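You operate a simulated robot arm through the tools that you are given. There is no shell and no other tool. Be economical: measure what you need, move in short steps, check, and stop when the job is done.

Carry out the task below with a simulated robot arm. There is one attempt and no reset: what you move stays moved.

TASK
Open the purple box lid.

Only the result counts: the job must be done as asked and must still hold three seconds after the hand-in. Knocking over, shifting, dropping, spilling or breaking anything else fails it. Lids that push on must go on centred and level and be pressed home; caps that screw on are set level and turned clockwise until they are tight.

THE ROBOT
A 7-joint arm with a two-finger parallel gripper, fixed in place. Base frame: the origin is at the foot of the arm, x ahead of it, y to its left, z up; the work surface is at about z = 16. Lengths are in mm, angles in degrees, forces in N, time in s.
With the tool pointing down near the work surface it reaches from about 240 to 620 mm from the base axis. Its first joint turns from -66.0 to 66.0 degrees. Payload 2.6 kg.
The tool frame sits at the grasp point between the pads (the TCP): z along the fingers, y along the line on which they close. The tips reach 30 mm beyond it. Largest opening 94 mm; finger width 28, thickness 10; the body of the gripper, 50 by 96 mm, starts 55 mm behind the TCP.
Orientation is that of the tool frame in the base frame, as a unit quaternion [x, y, z, w]. With the fingers straight down and closing along the base's y, the tool's x points along the base's -x, its y along +y and its z along -z.

THE INTERFACE
- The arm moves only by the tool play_rows. Its argument "targets" is a list of rows, each an object of numbers (a shift or turn left out is 0, a gripper value left out holds the last): "tx", "ty", "tz": the shift along the base's x, y, z in mm; "rx", "ry", "rz": the turn, a rotation vector about the base's x, y, z in degrees; "fingers": the finger opening in mm, from 0 to 94. In form: [{"tx": .., "ty": .., "tz": .., "rx": .., "ry": .., "rz": .., "fingers": ..}, ...]. A call has 1 to 12 rows; each row shifts and turns the commanded pose from where the row before left it. Rows are played at 5 a second. More than 50 mm and 8.6 degrees between two rows, or a gripper value outside its range, and nothing of the call is played. Where a pose cannot be reached the arm comes as near as it can. A force on the tool above 40 N (or 10 N above the force at the start of the call, whichever is more), or a blocked arm, ends the call early, and 0.2 s more pass. The fingers move at their own pace (about 72 mm/s each) and stop on an object; they squeeze with about 27 N. The grip force told is the motor's: it shows also when the fingers shut on nothing. Time passes only in rows, and 0.2 s behind the last, so rows that do not move let the fingers close. It gives the time, the measured TCP pose, the force on the tool (base axes), the opening and the grip force at its end, in the units of the frame above (readings bear some noise), and new pictures: "pictures" is both (left out), scene, wrist or none.
- Cameras (640 x 400 px; columns grow to the right, rows downward): "scene" is fixed at [46.6, 452.8, 549.6]; the picture's right is [-0.58, -0.82, 0.00], its down [-0.57, 0.41, -0.71] and it looks along [0.58, -0.41, -0.70] (base axes); focal length 357 px, centre (320, 200). "wrist" rides on the gripper at [76, 14, -102] in the tool frame; the picture's right is [-0.18, 0.98, 0.00], its down [-0.75, -0.14, -0.64] and it looks along [-0.63, -0.12, 0.77] (tool axes); focal length 243 px, centre (320, 200). There is no depth. A picture from a camera that has moved, and an enlarged one, comes with that camera's place and axes in the base frame and with its lens.
- zoom(camera, box): a new picture of the part [left, top, right, bottom] of that camera's present view, enlarged. The clock stands still meanwhile.
- sign_off(): hands the job in; it is judged then, once.

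Go step by step. Nothing tells you positions but the pictures and the camera data: compare them with the known pose of the tool, close in by small moves and look again before you grip or let go. The budget is 90 turns and 170 pictures, counting those below and the enlarged ones. Unless the task says otherwise, let go and move clear before handing in, and close with one line.

The tools are called after "Request:" as a command line: name --argument value ..., lists and objects as JSON in quotes. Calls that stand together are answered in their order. play_rows: Moves the arm, as the interface text tells. Its arguments: {"type":"object","properties":{"targets":{"type":"array","items":{"type":"object","properties":{"tx":{"type":"number"},"ty":{"type":"number"},"tz":{"type":"number"},"rx":{"type":"number"},"ry":{"type":"number"},"rz":{"type":"number"},"fingers":{"type":"number"}}}},"pictures":{"type":"string","enum":["both","scene","wrist","none"]}},"required":["targets"]} The other tools are called the same way: zoom (camera, box) takes an enlarged picture of a part of a camera's view; sign_off () hands the job in.

At the start:

```text
time_s: 0.0
tool_pos: [312.1, 195.5, 284.1]
tool_rot: [0.0, 1.0, 0.0, 0.0]
wrist_force: [-0.5, 0.1, -0.8]
gripper_width: 94.0
grasp_force: 0.0
```

scene: 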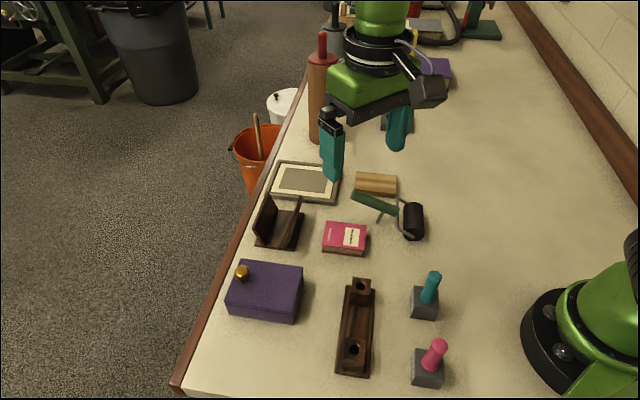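
wrist: 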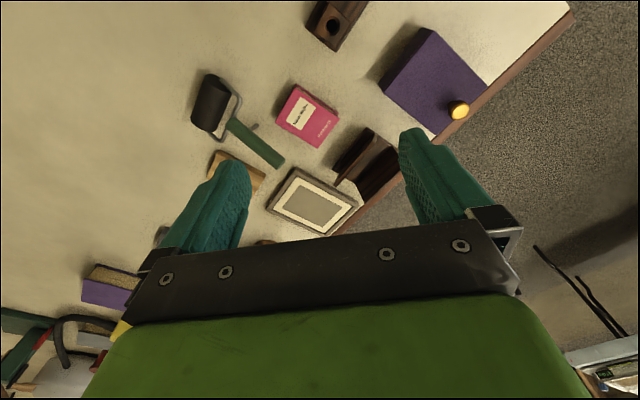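

The purple box with a brass knob is at the lower left of the scene picture. I'll enlarge both views to find its hinge and size.

Request:
zoom --camera "scene" --box '[200, 240, 328, 340]'

Request:
zoom --camera "wrist" --box '[360, 0, 520, 150]'

```text
4.00 times, centred on (264, 290) of scene
camera zoom: at [46.6, 452.8, 549.6], right [-0.58, -0.82, 0.0], down [-0.57, 0.41, -0.71], along [0.58, -0.41, -0.7], focal length 1428 px, centre (544, -160)
```

zoom: 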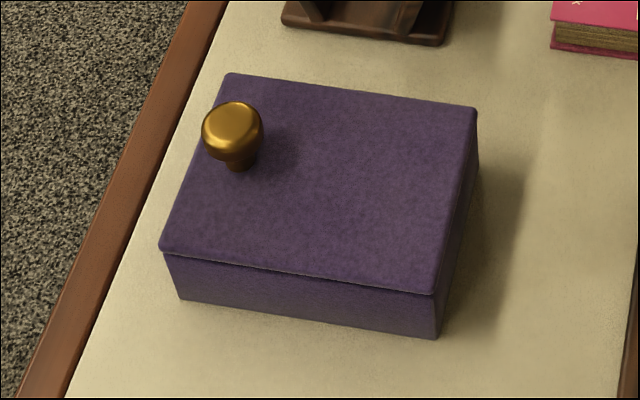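

```text
2.67 times, centred on (440, 75) of wrist
camera zoom: at [234.7, 208.6, 387.0], right [0.18, 0.98, 0.0], down [0.75, -0.14, 0.64], along [0.63, -0.12, -0.77], focal length 647 px, centre (0, 533)
```

zoom: 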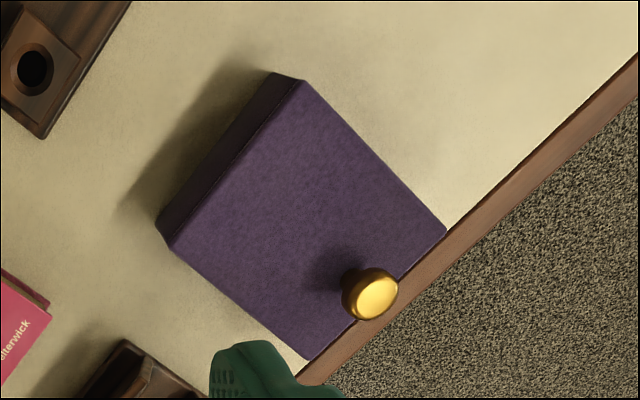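

The box is about 107 x 84 mm, turned 45° with its centre near (351, 345), top z≈50. The knob is near (379, 368), on the side away from the base, so the hinge should be on the side towards the base. I'll move above the knob with the fingers closing parallel to the hinge.

Request:
play_rows --targets '[{"tx": 11, "ty": 28, "tz": -18, "rz": 7.5, "fingers": 60}, {"tx": 11, "ty": 28, "tz": -18, "rz": 7.5}, {"tx": 11, "ty": 28, "tz": -18, "rz": 7.5}, {"tx": 11, "ty": 28, "tz": -18, "rz": 7.5}, {"tx": 11, "ty": 28, "tz": -18, "rz": 7.5}, {"tx": 11, "ty": 28, "tz": -18, "rz": 7.5}, {}]'

```text
time_s: 1.6
tool_pos: [376.2, 363.3, 175.5]
tool_rot: [-0.384, 0.924, 0.0, 0.0]
wrist_force: [-0.2, 0.0, 0.7]
gripper_width: 60.2
grasp_force: 0.0
camera wrist: at [311.7, 319.3, 277.6], right [-0.57, 0.82, 0.0], down [0.63, 0.43, 0.64], along [0.53, 0.36, -0.77], focal length 243 px, centre (320, 200)
```

scene: 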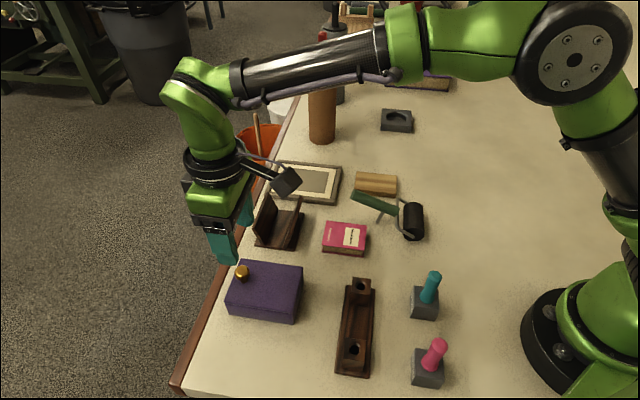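
wrist: 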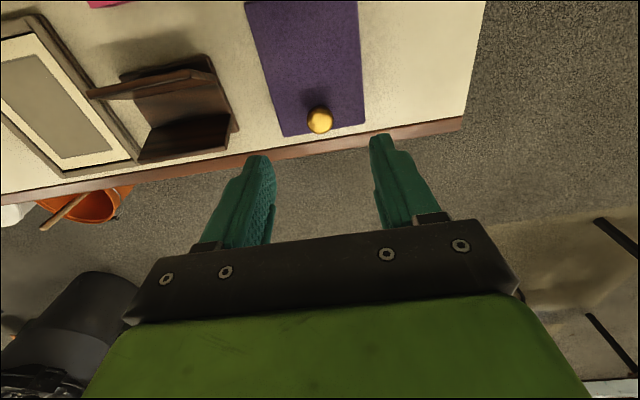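

The knob head reads at about (381, 366), z≈70. I'll descend partway, aligned over it, and check again.

Request:
play_rows --targets '[{"tx": 5, "ty": 3, "tz": -20}, {"tz": -20}, {"tz": -15}, {}]'

Request:
zoom --camera "scene" --box '[180, 200, 308, 300]'

```text
time_s: 2.6
tool_pos: [380.8, 367.3, 119.6]
tool_rot: [-0.383, 0.924, 0.0, 0.0]
wrist_force: [0.0, -0.8, -0.3]
gripper_width: 59.9
grasp_force: 0.0
camera wrist: at [317.0, 321.5, 222.9], right [-0.56, 0.83, 0.0], down [0.63, 0.43, 0.64], along [0.53, 0.36, -0.77], focal length 243 px, centre (320, 200)
```

scene: 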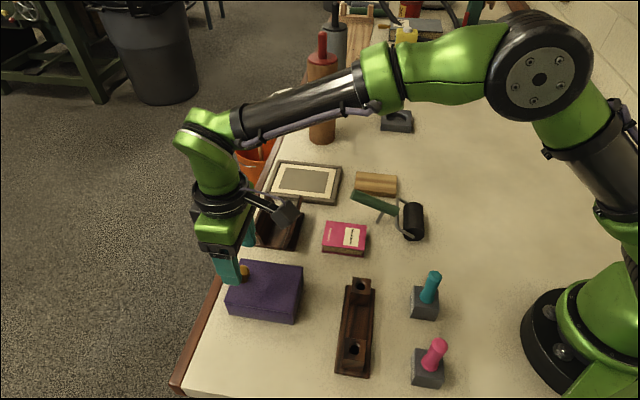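
wrist: 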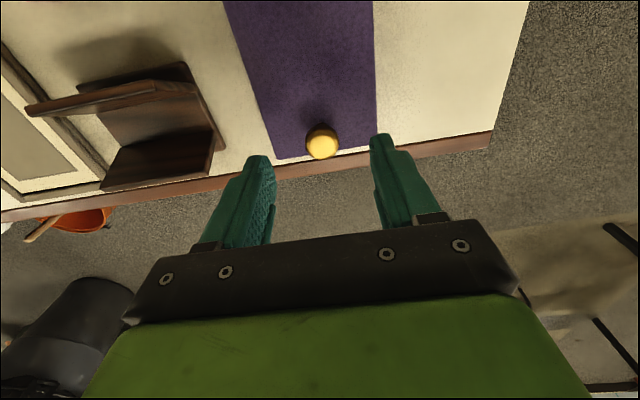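

```text
4.00 times, centred on (244, 250) of scene
camera zoom: at [46.6, 452.8, 549.6], right [-0.58, -0.82, 0.0], down [-0.57, 0.41, -0.71], along [0.58, -0.41, -0.7], focal length 1428 px, centre (624, 0)
```

zoom: 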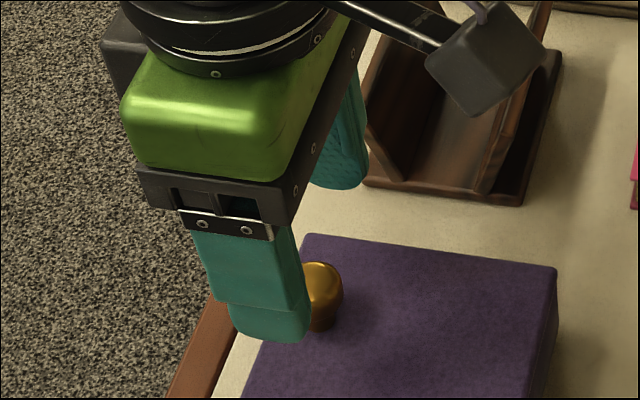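

The knob is centred between the fingers. I'll go down 29 mm and close on it.

Request:
play_rows --targets '[{"tz": -15}, {"tz": -14, "ty": -1}, {}]' --pictures "both"

Request:
zoom --camera "scene" --box '[180, 200, 308, 300]'

```text
time_s: 3.4
tool_pos: [381.7, 363.0, 92.1]
tool_rot: [-0.382, 0.924, 0.0, 0.0]
wrist_force: [-0.1, -0.7, -0.7]
gripper_width: 60.1
grasp_force: 0.1
camera wrist: at [317.5, 320.4, 194.7], right [-0.56, 0.83, 0.0], down [0.63, 0.43, 0.64], along [0.53, 0.36, -0.77], focal length 243 px, centre (320, 200)
```

scene: 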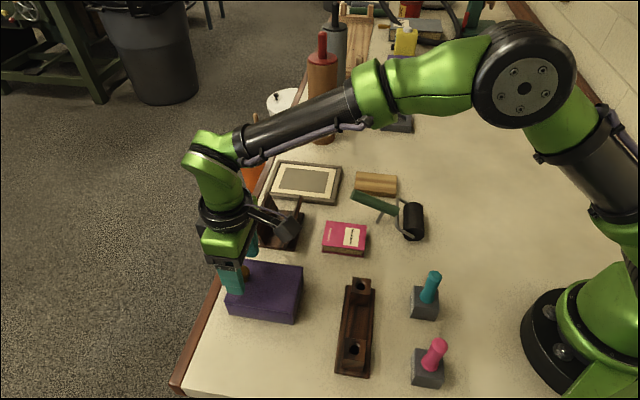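
wrist: 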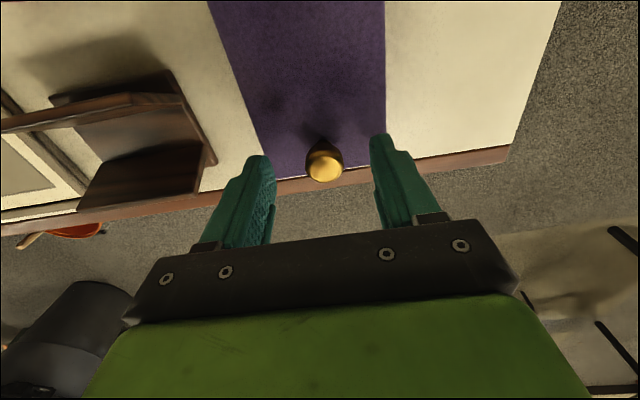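

```text
4.00 times, centred on (244, 250) of scene
camera zoom: at [46.6, 452.8, 549.6], right [-0.58, -0.82, 0.0], down [-0.57, 0.41, -0.71], along [0.58, -0.41, -0.7], focal length 1428 px, centre (624, 0)
```

zoom: 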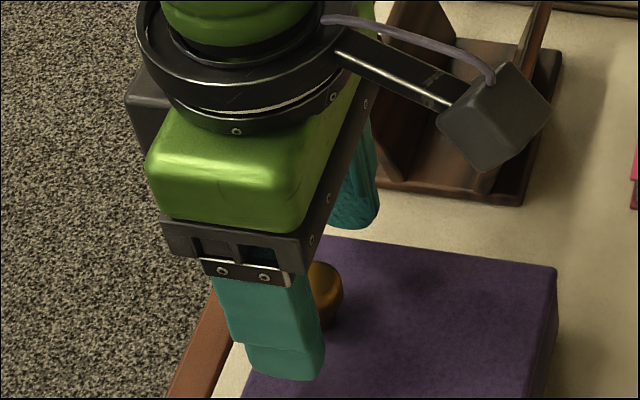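

The knob sits between the pads near their tips. I'll lower 3 mm and close.

Request:
play_rows --targets '[{"tz": -3, "ty": 1, "tx": -1}, {"fingers": 15}, {}, {}, {}]'

```text
time_s: 4.6
tool_pos: [380.2, 367.2, 88.7]
tool_rot: [-0.383, 0.924, 0.0, 0.0]
wrist_force: [-2.0, 3.8, -1.9]
gripper_width: 22.5
grasp_force: 45.3
camera wrist: at [316.5, 322.2, 191.5], right [-0.57, 0.82, 0.0], down [0.63, 0.43, 0.64], along [0.53, 0.36, -0.77], focal length 243 px, centre (320, 200)
```

scene: 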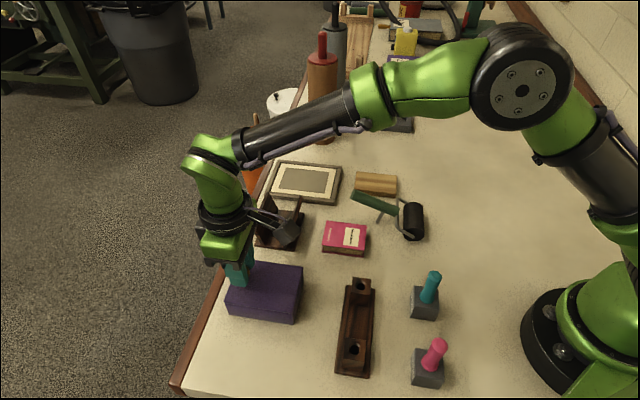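
wrist: 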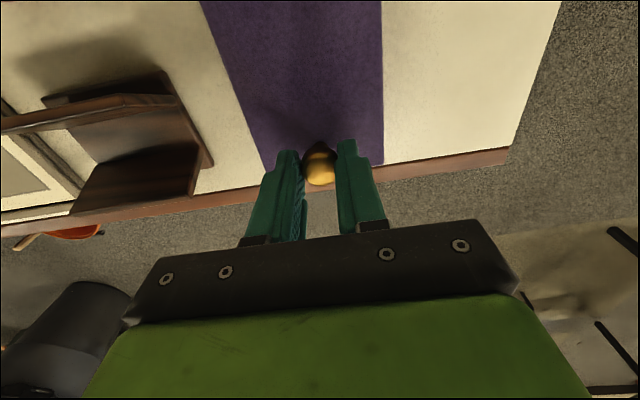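

The knob is gripped (22.5 mm). Next is a small 5° arc about the assumed hinge, checking forces.

Request:
play_rows --targets '[{"tx": -1.3, "ty": -1.3, "tz": 3.8, "rx": 1.77, "ry": -1.77}, {"tx": -1.4, "ty": -1.4, "tz": 3.8, "rx": 1.77, "ry": -1.77}, {}]'

Request:
zoom --camera "scene" --box '[200, 240, 328, 340]'

```text
time_s: 5.4
tool_pos: [377.8, 363.5, 95.6]
tool_rot: [-0.383, 0.923, 0.017, 0.04]
wrist_force: [-10.8, 3.5, -4.7]
gripper_width: 22.8
grasp_force: 44.7
camera wrist: at [307.4, 312.9, 192.2], right [-0.57, 0.82, 0.02], down [0.59, 0.39, 0.7], along [0.57, 0.41, -0.71], focal length 243 px, centre (320, 200)
```

scene: 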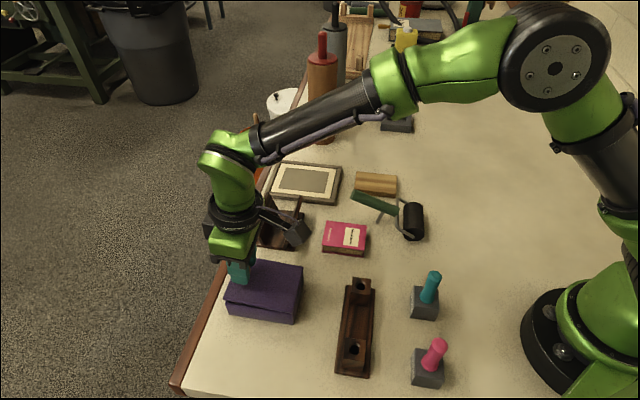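
wrist: 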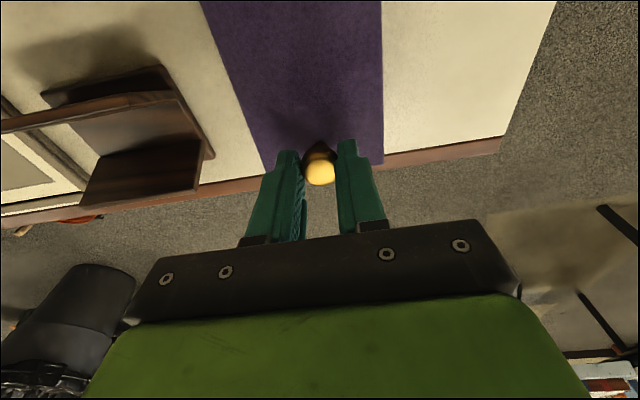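

```text
4.00 times, centred on (264, 290) of scene
camera zoom: at [46.6, 452.8, 549.6], right [-0.58, -0.82, 0.0], down [-0.57, 0.41, -0.71], along [0.58, -0.41, -0.7], focal length 1428 px, centre (544, -160)
```

zoom: 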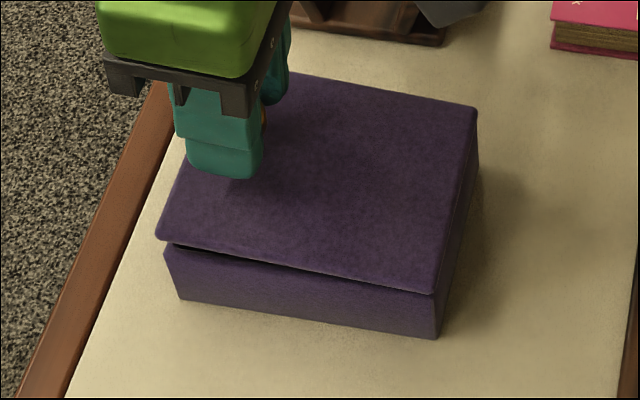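

The lid is hinged as expected and is opening. Continuing the arc to 20°.

Request:
play_rows --targets '[{"tx": -1.6, "ty": -1.6, "tz": 3.6, "rx": 1.77, "ry": -1.77}, {"tx": -1.65, "ty": -1.65, "tz": 3.6, "rx": 1.77, "ry": -1.77}, {"tx": -1.75, "ty": -1.75, "tz": 3.4, "rx": 1.77, "ry": -1.77}, {"tx": -1.85, "ty": -1.85, "tz": 3.4, "rx": 1.77, "ry": -1.77}, {"tx": -2.0, "ty": -2.0, "tz": 3.3, "rx": 1.77, "ry": -1.77}, {"tx": -2.1, "ty": -2.1, "tz": 3.1, "rx": 1.77, "ry": -1.77}, {}]'

Request:
zoom --camera "scene" --box '[200, 220, 328, 340]'

```text
time_s: 7.0
tool_pos: [365.9, 351.4, 116.1]
tool_rot: [-0.376, 0.911, 0.066, 0.156]
wrist_force: [-18.2, 1.2, -13.2]
gripper_width: 22.7
grasp_force: 44.6
camera wrist: at [280.2, 286.0, 186.6], right [-0.57, 0.82, 0.06], down [0.45, 0.25, 0.86], along [0.69, 0.52, -0.51], focal length 243 px, centre (320, 200)
```

scene: 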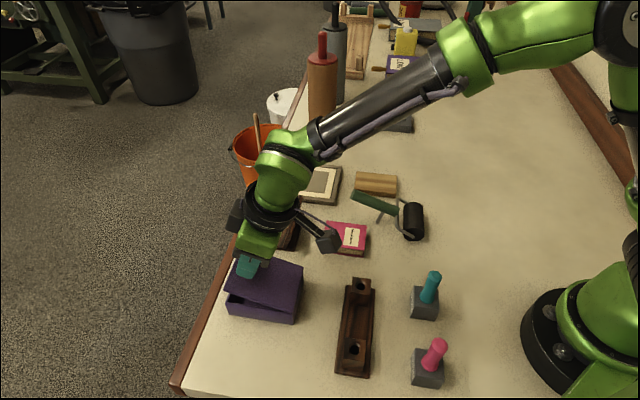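
wrist: 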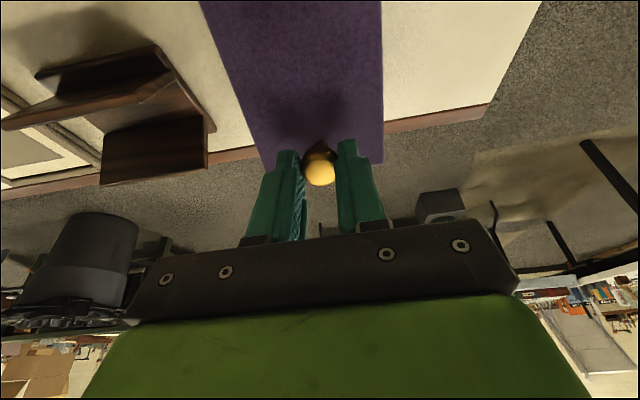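

```text
3.33 times, centred on (264, 280) of scene
camera zoom: at [46.6, 452.8, 549.6], right [-0.58, -0.82, 0.0], down [-0.57, 0.41, -0.71], along [0.58, -0.41, -0.7], focal length 1190 px, centre (507, -67)
```

zoom: 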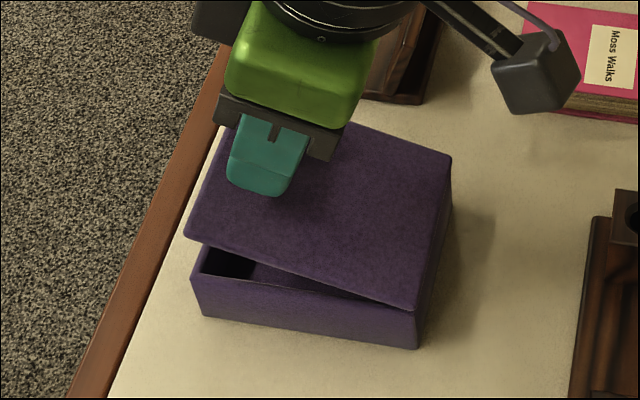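

The lid is at about 20°, and the force pulls towards -x and down. I'll ease in that direction slightly and see how the force changes.

Request:
play_rows --targets '[{"tx": -1.2, "ty": 0, "tz": -0.6}, {}]' --pictures "none"

```text
time_s: 7.6
tool_pos: [365.6, 351.2, 115.1]
tool_rot: [-0.378, 0.91, 0.067, 0.159]
wrist_force: [-17.3, 0.7, -10.8]
gripper_width: 22.6
grasp_force: 45.1
```

Request:
play_rows --targets '[{"tx": -2, "ty": 0.5, "tz": 0}, {}]' --pictures "none"

```text
time_s: 8.2
tool_pos: [366.7, 350.5, 116.8]
tool_rot: [-0.376, 0.91, 0.066, 0.162]
wrist_force: [-7.1, -2.4, -11.5]
gripper_width: 22.7
grasp_force: 45.5
```

Forces dropped. Continuing the arc to about 35°, with the direction slightly corrected.

Request:
play_rows --targets '[{"tx": -2.3, "ty": -2.05, "tz": 2.9, "rx": 1.67, "ry": -1.86}, {"tx": -2.4, "ty": -2.1, "tz": 2.8, "rx": 1.67, "ry": -1.86}, {"tx": -2.45, "ty": -2.2, "tz": 2.6, "rx": 1.67, "ry": -1.86}, {"tx": -2.55, "ty": -2.3, "tz": 2.5, "rx": 1.67, "ry": -1.86}, {"tx": -2.65, "ty": -2.4, "tz": 2.3, "rx": 1.67, "ry": -1.86}, {"tx": -2.7, "ty": -2.45, "tz": 2.2, "rx": 1.67, "ry": -1.86}, {}]'

Request:
zoom --camera "scene" --box '[200, 220, 328, 340]'

```text
time_s: 9.8
tool_pos: [349.7, 336.6, 130.6]
tool_rot: [-0.363, 0.883, 0.106, 0.279]
wrist_force: [2.7, -23.6, -6.4]
gripper_width: 22.8
grasp_force: 45.1
camera wrist: at [252.7, 261.7, 171.9], right [-0.58, 0.81, 0.09], down [0.27, 0.09, 0.96], along [0.77, 0.58, -0.27], focal length 243 px, centre (320, 200)
```

scene: 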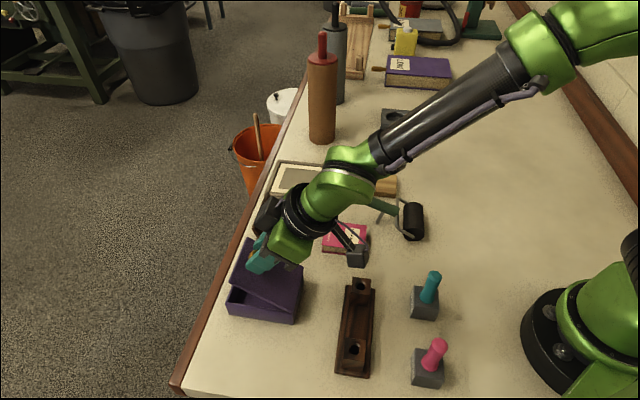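
wrist: 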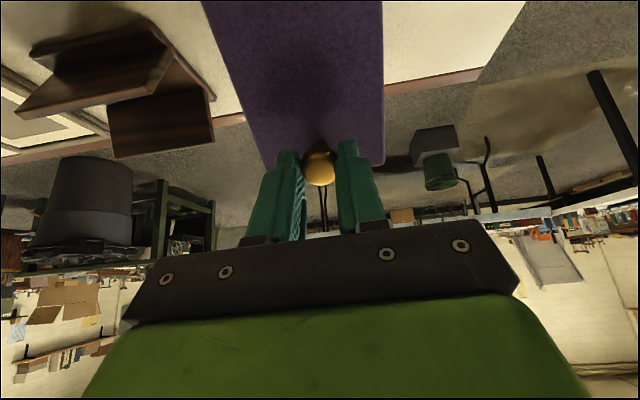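

```text
3.33 times, centred on (264, 280) of scene
camera zoom: at [46.6, 452.8, 549.6], right [-0.58, -0.82, 0.0], down [-0.57, 0.41, -0.71], along [0.58, -0.41, -0.7], focal length 1190 px, centre (507, -67)
```

zoom: 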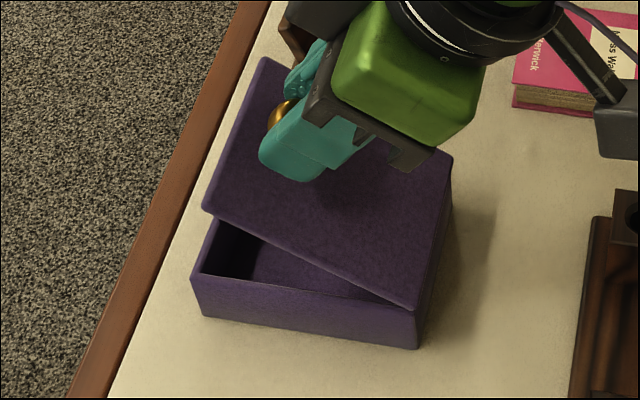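

The sideways pull reversed, so 45° was right. I'll relieve the pull, then carry on.

Request:
play_rows --targets '[{"tx": 0.5, "ty": -3.2}, {}]' --pictures "none"

```text
time_s: 10.4
tool_pos: [349.1, 334.9, 131.5]
tool_rot: [-0.365, 0.881, 0.108, 0.281]
wrist_force: [7.6, -10.0, -16.1]
gripper_width: 22.8
grasp_force: 44.9
```

Request:
play_rows --targets '[{"tx": -1.9, "ty": -3.5, "tz": 2.0, "rx": 1.77, "ry": -1.77}, {"tx": -2.7, "ty": -2.7, "tz": 2.0, "rx": 1.77, "ry": -1.77}, {"tx": -2.8, "ty": -2.8, "tz": 1.7, "rx": 1.77, "ry": -1.77}, {"tx": -2.8, "ty": -2.8, "tz": 1.6, "rx": 1.77, "ry": -1.77}, {"tx": -2.9, "ty": -2.9, "tz": 1.4, "rx": 1.77, "ry": -1.77}, {"tx": -2.9, "ty": -2.9, "tz": 1.2, "rx": 1.77, "ry": -1.77}, {}]'

Request:
zoom --camera "scene" --box '[200, 220, 328, 340]'

```text
time_s: 12.0
tool_pos: [331.6, 319.0, 139.9]
tool_rot: [-0.347, 0.838, 0.155, 0.391]
wrist_force: [-7.9, -6.5, -13.6]
gripper_width: 22.8
grasp_force: 44.9
camera wrist: at [230.3, 238.0, 148.8], right [-0.61, 0.78, 0.13], down [0.09, -0.09, 0.99], along [0.79, 0.61, -0.01], focal length 243 px, centre (320, 200)
```

scene: 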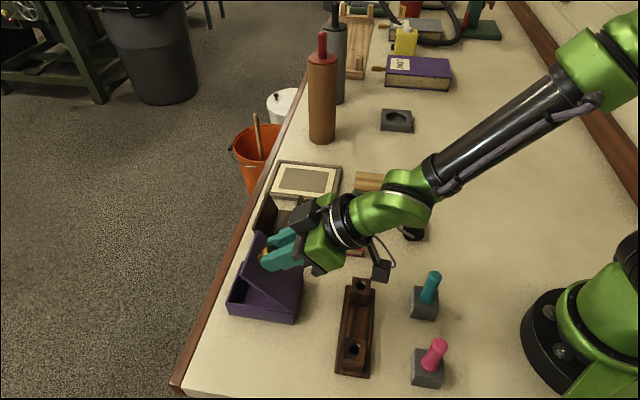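
wrist: 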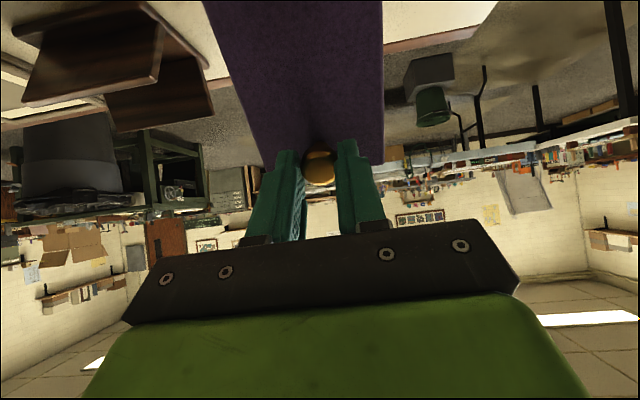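

```text
3.33 times, centred on (264, 280) of scene
camera zoom: at [46.6, 452.8, 549.6], right [-0.58, -0.82, 0.0], down [-0.57, 0.41, -0.71], along [0.58, -0.41, -0.7], focal length 1190 px, centre (507, -67)
```

zoom: 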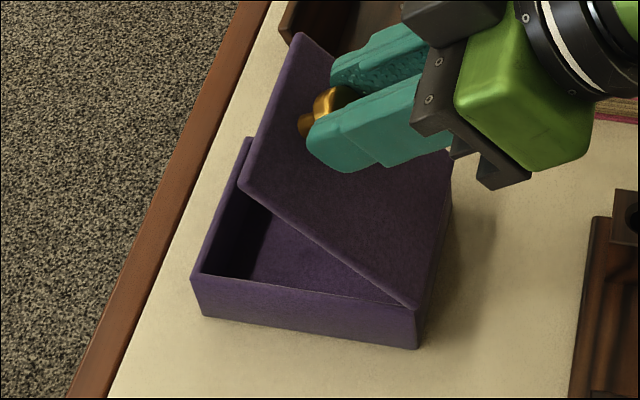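

The lid is at about 50° with low forces. Continuing to about 65°.

Request:
play_rows --targets '[{"tx": -3.4, "ty": -3.4, "tz": 1.0, "rx": 1.77, "ry": -1.77}, {"tx": -2.95, "ty": -2.95, "tz": 0.9, "rx": 1.77, "ry": -1.77}, {"tx": -3.0, "ty": -3.0, "tz": 0.7, "rx": 1.77, "ry": -1.77}, {"tx": -3.0, "ty": -3.0, "tz": 0.5, "rx": 1.77, "ry": -1.77}, {"tx": -3.05, "ty": -3.05, "tz": 0.3, "rx": 1.77, "ry": -1.77}, {"tx": -3.05, "ty": -3.05, "tz": 0.1, "rx": 1.77, "ry": -1.77}, {}]'

Request:
zoom --camera "scene" --box '[220, 180, 440, 380]'

```text
time_s: 13.6
tool_pos: [311.9, 299.2, 142.4]
tool_rot: [-0.323, 0.782, 0.199, 0.495]
wrist_force: [-12.0, 13.1, -29.6]
gripper_width: 22.8
grasp_force: 45.1
camera wrist: at [213.6, 220.6, 117.9], right [-0.64, 0.76, 0.16], down [-0.09, -0.27, 0.96], along [0.77, 0.6, 0.24], focal length 243 px, centre (320, 200)
```

scene: 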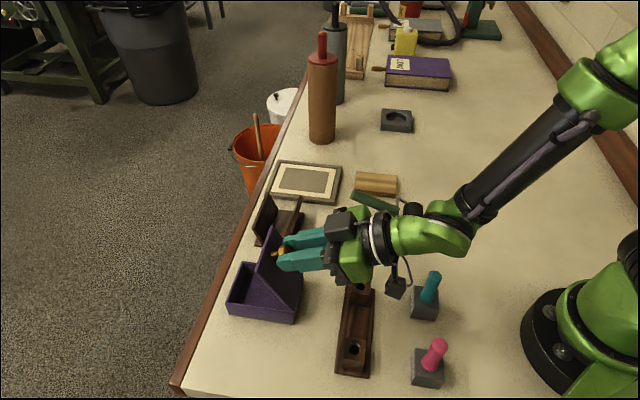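
wrist: 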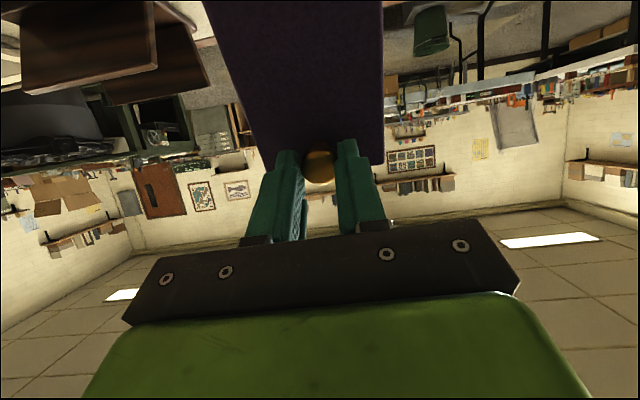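

```text
2.00 times, centred on (330, 280) of scene
camera zoom: at [46.7, 452.9, 549.5], right [-0.58, -0.82, 0.0], down [-0.58, 0.41, -0.71], along [0.58, -0.41, -0.7], focal length 714 px, centre (300, 40)
```

zoom: 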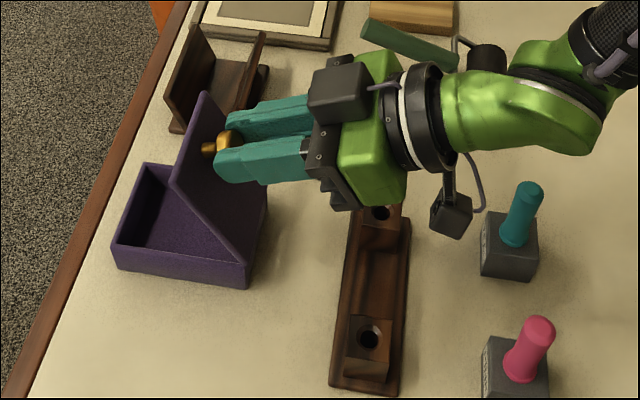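

The lid is at about 65°, and the pull is now downward, towards the hinge. Relieving that.

Request:
play_rows --targets '[{"tx": -1.2, "ty": 1.2, "tz": -3}, {}]' --pictures "none"

```text
time_s: 14.2
tool_pos: [312.3, 299.1, 142.8]
tool_rot: [-0.322, 0.78, 0.199, 0.499]
wrist_force: [-18.1, -2.3, -3.9]
gripper_width: 22.8
grasp_force: 45.2
```

Forces are down. Continuing to about 75°.

Request:
play_rows --targets '[{"tx": -3.7, "ty": -3.3, "tz": -0.2, "rx": 1.77, "ry": -1.77}, {"tx": -3.3, "ty": -3.0, "tz": -0.3, "rx": 1.77, "ry": -1.77}, {"tx": -3.0, "ty": -3.0, "tz": -0.5, "rx": 1.77, "ry": -1.77}, {"tx": -3.0, "ty": -3.0, "tz": -0.6, "rx": 1.77, "ry": -1.77}, {}]'

Request:
zoom --camera "scene" --box '[220, 180, 440, 380]'

```text
time_s: 15.4
tool_pos: [305.0, 291.4, 139.0]
tool_rot: [-0.302, 0.735, 0.226, 0.564]
wrist_force: [-11.1, -3.8, -6.6]
gripper_width: 22.8
grasp_force: 44.8
out of reach, approached as far as the arm can: row 4
camera wrist: at [210.3, 218.4, 92.5], right [-0.65, 0.74, 0.17], down [-0.21, -0.39, 0.9], along [0.73, 0.55, 0.41], focal length 243 px, centre (320, 200)
```

scene: 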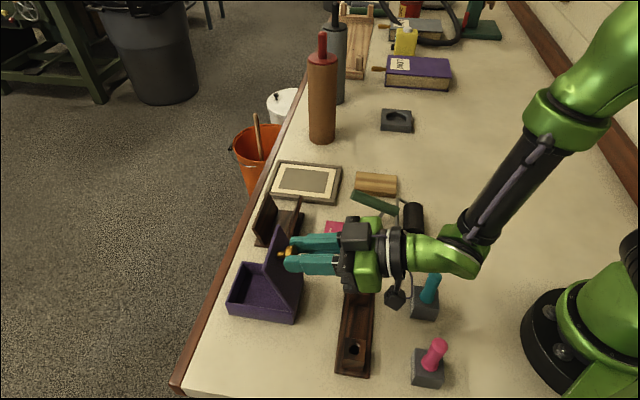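
wrist: 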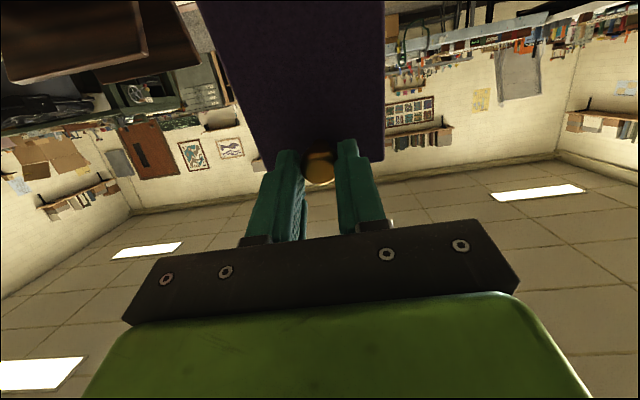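

```text
2.00 times, centred on (330, 280) of scene
camera zoom: at [46.6, 452.8, 549.6], right [-0.58, -0.82, 0.0], down [-0.57, 0.41, -0.71], along [0.58, -0.41, -0.7], focal length 714 px, centre (300, 40)
```

zoom: 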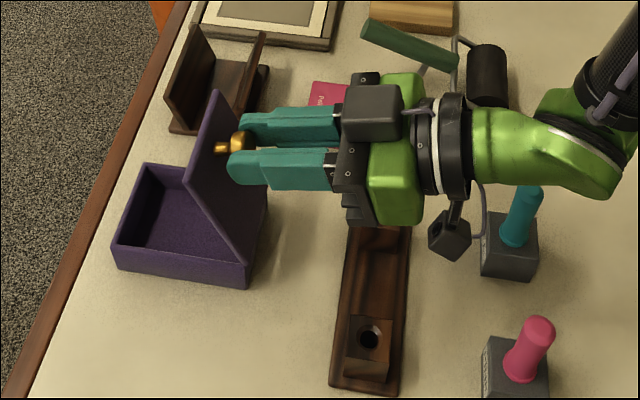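

The arm is at its limit with this tilt. I'll tilt the tool back up about the knob, letting it pivot in the pads, so I can keep pulling.

Request:
play_rows --targets '[{"tx": 0.2, "ty": 0.2, "tz": 0.65, "rx": -1.77, "ry": 1.77}, {"tx": 0.2, "ty": 0.2, "tz": 0.65, "rx": -1.77, "ry": 1.77}, {"tx": 0.2, "ty": 0.2, "tz": 0.65, "rx": -1.77, "ry": 1.77}, {"tx": 0.2, "ty": 0.2, "tz": 0.65, "rx": -1.77, "ry": 1.77}, {"tx": 0.2, "ty": 0.2, "tz": 0.65, "rx": -1.77, "ry": 1.77}, {"tx": 0.2, "ty": 0.2, "tz": 0.65, "rx": -1.77, "ry": 1.77}, {}]' --pictures "scene"

Request:
zoom --camera "scene" --box '[220, 180, 440, 380]'

```text
time_s: 17.0
tool_pos: [307.7, 294.2, 147.1]
tool_rot: [-0.331, 0.798, 0.186, 0.468]
wrist_force: [13.9, -0.3, 10.6]
gripper_width: 22.5
grasp_force: 45.2
```

scene: 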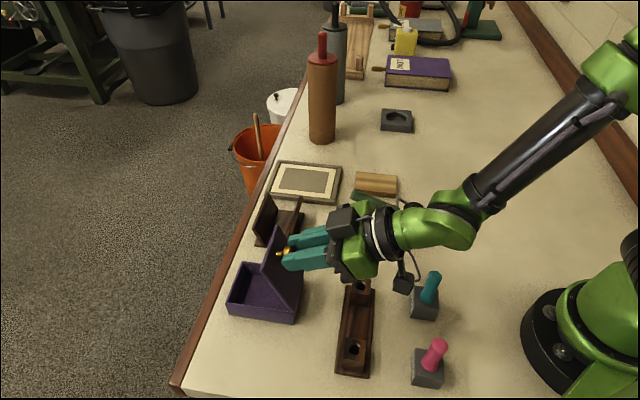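

```text
2.00 times, centred on (330, 280) of scene
camera zoom: at [46.6, 452.7, 549.7], right [-0.58, -0.82, 0.0], down [-0.57, 0.41, -0.71], along [0.58, -0.41, -0.7], focal length 714 px, centre (300, 40)
```

zoom: 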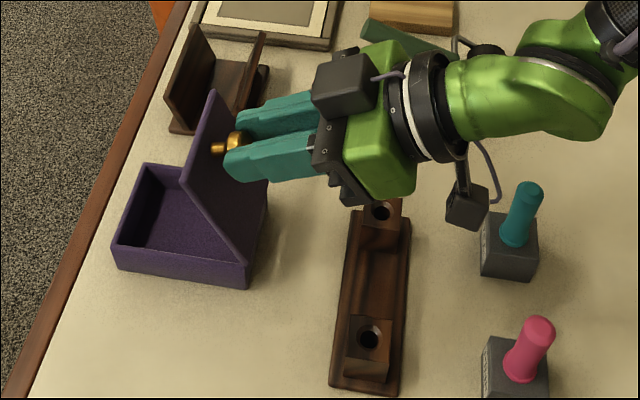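

Pivoting works; the lid is at about 72° with the tool at 60° tilt. Now pulling back along the arc while easing the tilt.

Request:
play_rows --targets '[{"tx": -3.2, "ty": -3.2, "tz": 1.5, "rx": -0.9, "ry": 0.9}, {"tx": -3.2, "ty": -3.2, "tz": 0.2, "rx": -0.9, "ry": 0.9}, {"tx": -3.2, "ty": -3.2, "tz": 0, "rx": -0.9, "ry": 0.9}, {"tx": -3.2, "ty": -3.2, "tz": -0.3, "rx": -0.9, "ry": 0.9}, {"tx": -3.2, "ty": -3.2, "tz": -0.5, "rx": -0.9, "ry": 0.9}, {}]' --pictures "scene"

Request:
zoom --camera "scene" --box '[220, 180, 440, 380]'

```text
time_s: 18.4
tool_pos: [293.3, 280.4, 148.2]
tool_rot: [-0.341, 0.821, 0.166, 0.426]
wrist_force: [14.4, -4.4, 20.1]
gripper_width: 22.6
grasp_force: 44.5
```

scene: 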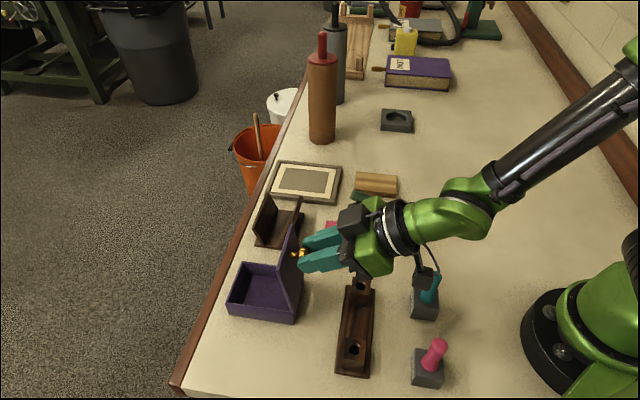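

```text
2.00 times, centred on (330, 280) of scene
camera zoom: at [46.5, 452.7, 549.7], right [-0.58, -0.82, 0.0], down [-0.57, 0.41, -0.71], along [0.58, -0.41, -0.7], focal length 714 px, centre (300, 40)
```

zoom: 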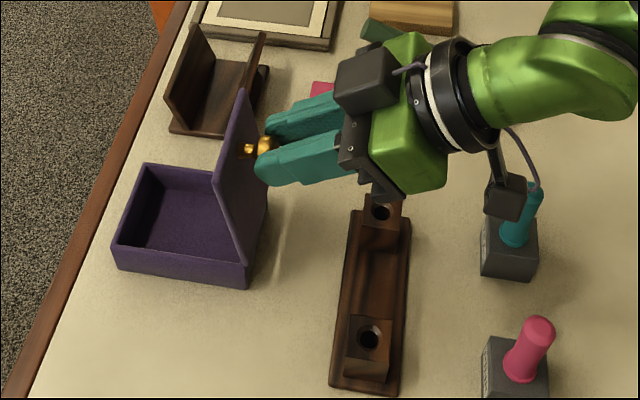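

The lid is at about 85°. Continuing, with the height raised a little to relieve the upward reaction.

Request:
play_rows --targets '[{"tx": -2.8, "ty": -3.2, "tz": 2.5, "rx": -0.9, "ry": 0.9}, {"tx": -3.2, "ty": -3.2, "tz": 0.3, "rx": -0.9, "ry": 0.9}, {"tx": -3.2, "ty": -3.2, "tz": -0.3, "rx": -0.9, "ry": 0.9}, {"tx": -3.2, "ty": -3.2, "tz": -0.6, "rx": -0.9, "ry": 0.9}, {"tx": -3.2, "ty": -3.2, "tz": -0.8, "rx": -0.9, "ry": 0.9}, {}]' --pictures "scene"

Request:
zoom --camera "scene" --box '[220, 180, 440, 380]'

```text
time_s: 19.8
tool_pos: [276.9, 262.6, 147.1]
tool_rot: [-0.351, 0.845, 0.147, 0.375]
wrist_force: [12.1, -2.6, 12.6]
gripper_width: 20.9
grasp_force: 44.5
```

scene: 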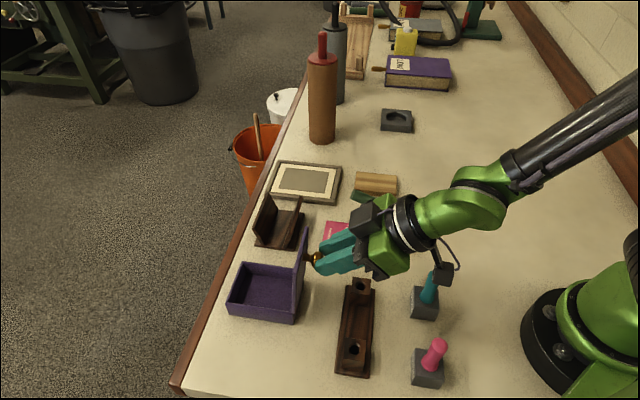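

```text
2.00 times, centred on (330, 280) of scene
camera zoom: at [46.5, 452.7, 549.7], right [-0.58, -0.82, 0.0], down [-0.57, 0.41, -0.71], along [0.58, -0.41, -0.7], focal length 714 px, centre (300, 40)
```

zoom: 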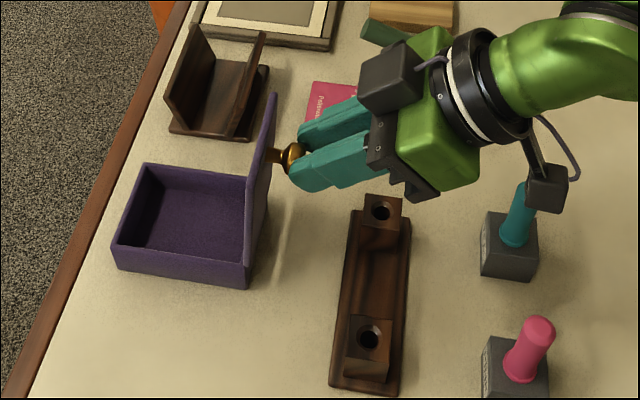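

The lid is about vertical or slightly past. A bit more pull to get well past vertical.

Request:
play_rows --targets '[{"tx": -3, "ty": -3.2, "tz": 0.5}, {"tx": -3.1, "ty": -3.1, "tz": -0.8}, {"tx": -3.1, "ty": -3.1, "tz": -1.3}, {"tx": -3.1, "ty": -3.1, "tz": -1.6}, {}]' --pictures "scene"

Request:
zoom --camera "scene" --box '[220, 180, 440, 380]'

```text
time_s: 21.0
tool_pos: [266.2, 253.3, 143.7]
tool_rot: [-0.352, 0.847, 0.147, 0.372]
wrist_force: [14.1, 3.8, -12.1]
gripper_width: 19.2
grasp_force: 44.7
out of reach, approached as far as the arm can: row 4
```

scene: 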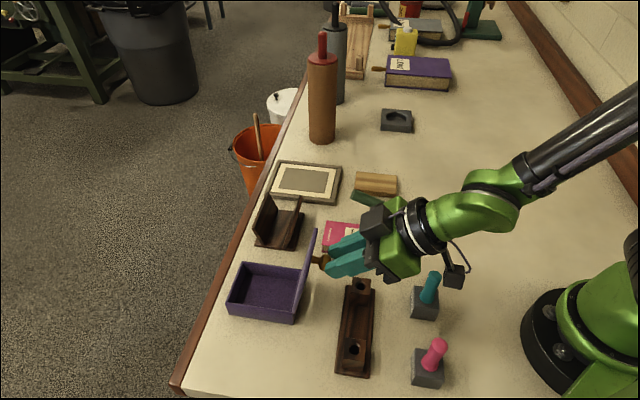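

```text
2.00 times, centred on (330, 280) of scene
camera zoom: at [46.6, 452.8, 549.6], right [-0.58, -0.82, 0.0], down [-0.57, 0.41, -0.71], along [0.58, -0.41, -0.7], focal length 714 px, centre (300, 40)
```

zoom: 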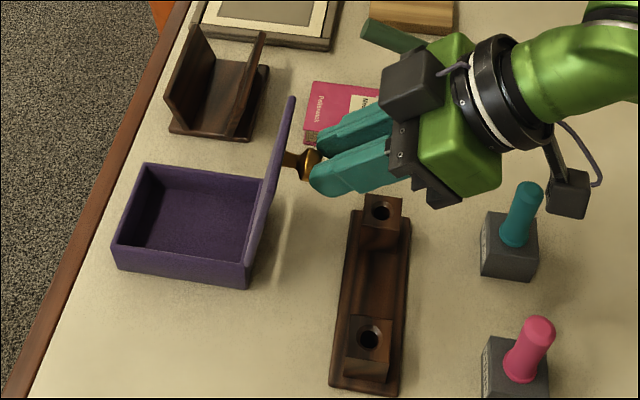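

The lid is at about 100°. I'll open the fingers but leave them in place as a backstop, to see whether the lid stays.

Request:
play_rows --targets '[{"fingers": 30}, {"fingers": 40}, {}, {}, {}]' --pictures "scene"

Request:
zoom --camera "scene" --box '[220, 180, 440, 380]'

```text
time_s: 22.2
tool_pos: [267.9, 253.4, 145.5]
tool_rot: [-0.351, 0.846, 0.147, 0.374]
wrist_force: [-0.1, -0.9, -0.1]
gripper_width: 40.0
grasp_force: 0.0
```

scene: 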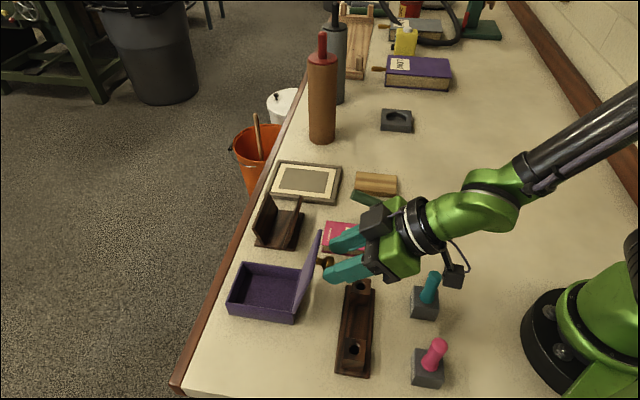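

```text
2.00 times, centred on (330, 280) of scene
camera zoom: at [46.6, 452.8, 549.6], right [-0.58, -0.82, 0.0], down [-0.57, 0.41, -0.71], along [0.58, -0.41, -0.7], focal length 714 px, centre (300, 40)
```

zoom: 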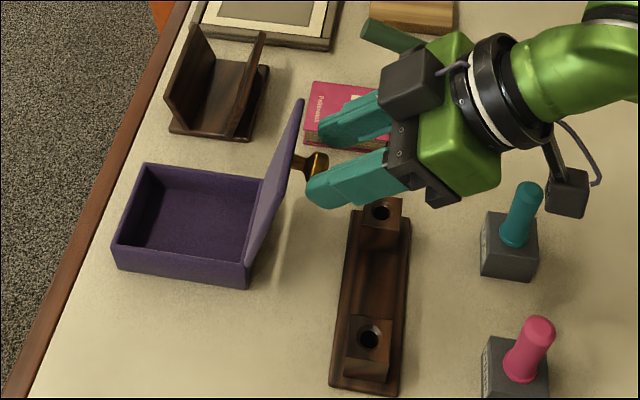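

The lid leaned slightly further and there is no force on the tool, so it seems to be at its stop. I'll wait to see whether it's still moving.

Request:
play_rows --targets '[{"fingers": 55}, {}, {}, {}, {}, {}]' --pictures "none"

Request:
zoom --camera "scene" --box '[220, 180, 440, 380]'

```text
time_s: 23.6
tool_pos: [268.3, 253.7, 144.8]
tool_rot: [-0.35, 0.846, 0.147, 0.374]
wrist_force: [-0.3, 0.1, -0.7]
gripper_width: 54.9
grasp_force: 0.0
```

```text
2.00 times, centred on (330, 280) of scene
camera zoom: at [46.6, 452.8, 549.6], right [-0.58, -0.82, 0.0], down [-0.57, 0.41, -0.71], along [0.58, -0.41, -0.7], focal length 714 px, centre (300, 40)
```

zoom: 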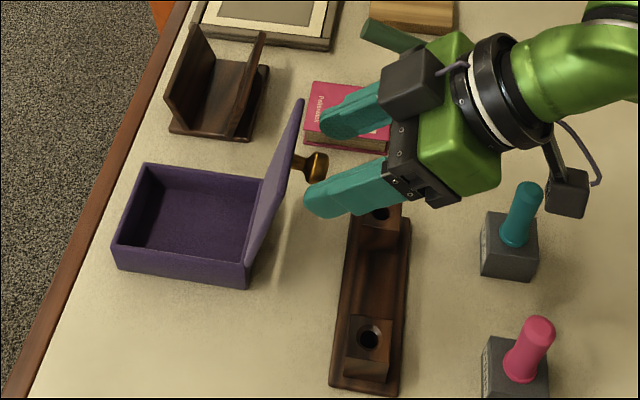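

The lid is steady at about 107°. Retreating up and back, checking for contact.

Request:
play_rows --targets '[{"tx": -1.5, "ty": -1.5, "tz": 5}, {"tx": -1.5, "ty": -1.5, "tz": 6}, {"tx": -2, "ty": -2, "tz": 8}, {"tx": -2, "ty": -2, "tz": 10}, {}]' --pictures "scene"

Request:
zoom --camera "scene" --box '[220, 180, 440, 380]'

```text
time_s: 24.8
tool_pos: [259.9, 246.4, 174.4]
tool_rot: [-0.351, 0.846, 0.147, 0.374]
wrist_force: [0.4, 0.2, -0.1]
gripper_width: 55.0
grasp_force: 0.1
```

scene: 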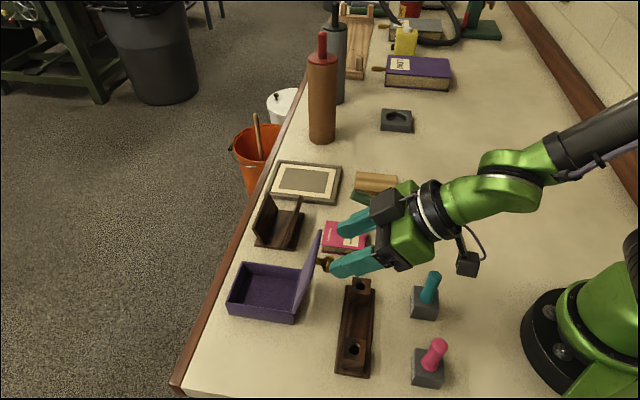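

```text
2.00 times, centred on (330, 280) of scene
camera zoom: at [46.6, 452.8, 549.6], right [-0.58, -0.82, 0.0], down [-0.57, 0.41, -0.71], along [0.58, -0.41, -0.7], focal length 714 px, centre (300, 40)
```

zoom: 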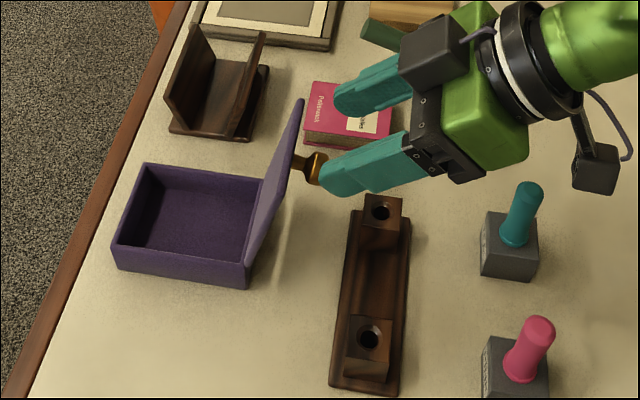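

No contact and the lid holds. Raising the arm well clear.

Request:
play_rows --targets '[{"tz": 12}, {"tz": 15}, {"tz": 20}, {"tz": 25}, {"tz": 25}, {}, {}]' --pictures "scene"

Request:
zoom --camera "scene" --box '[220, 180, 440, 380]'

```text
time_s: 26.4
tool_pos: [260.5, 246.1, 272.7]
tool_rot: [-0.351, 0.846, 0.147, 0.374]
wrist_force: [0.3, 0.4, -0.4]
gripper_width: 55.1
grasp_force: 0.1
```

scene: 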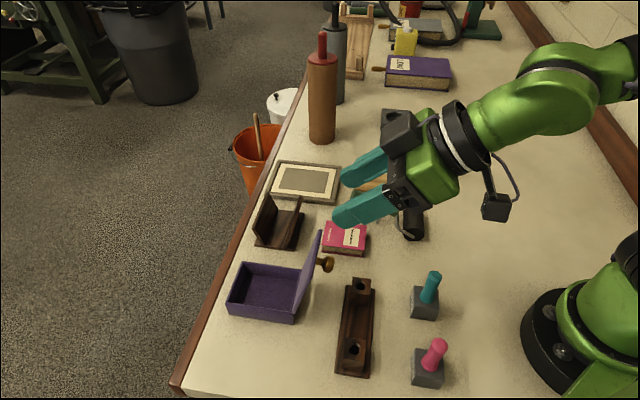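

```text
2.00 times, centred on (330, 280) of scene
camera zoom: at [46.6, 452.8, 549.6], right [-0.58, -0.82, 0.0], down [-0.57, 0.41, -0.71], along [0.58, -0.41, -0.7], focal length 714 px, centre (300, 40)
```

zoom: 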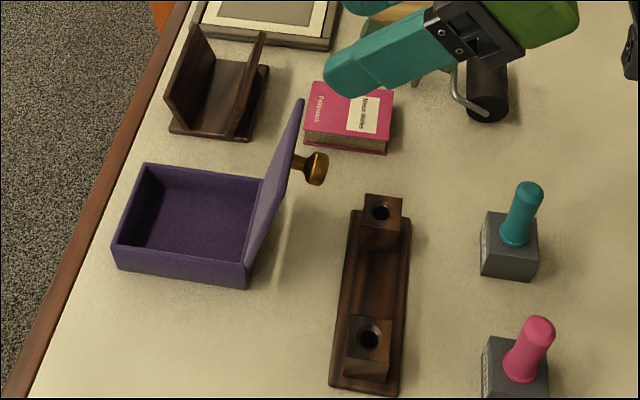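

The lid stands open past vertical on its own, nothing else has moved and the arm is clear. Handing in.

Request:
sign_off

```text
The job is handed in.
```

The purple box lid is open to about 107° and stays there unsupported, the arm is clear, and nothing else appears to have moved.
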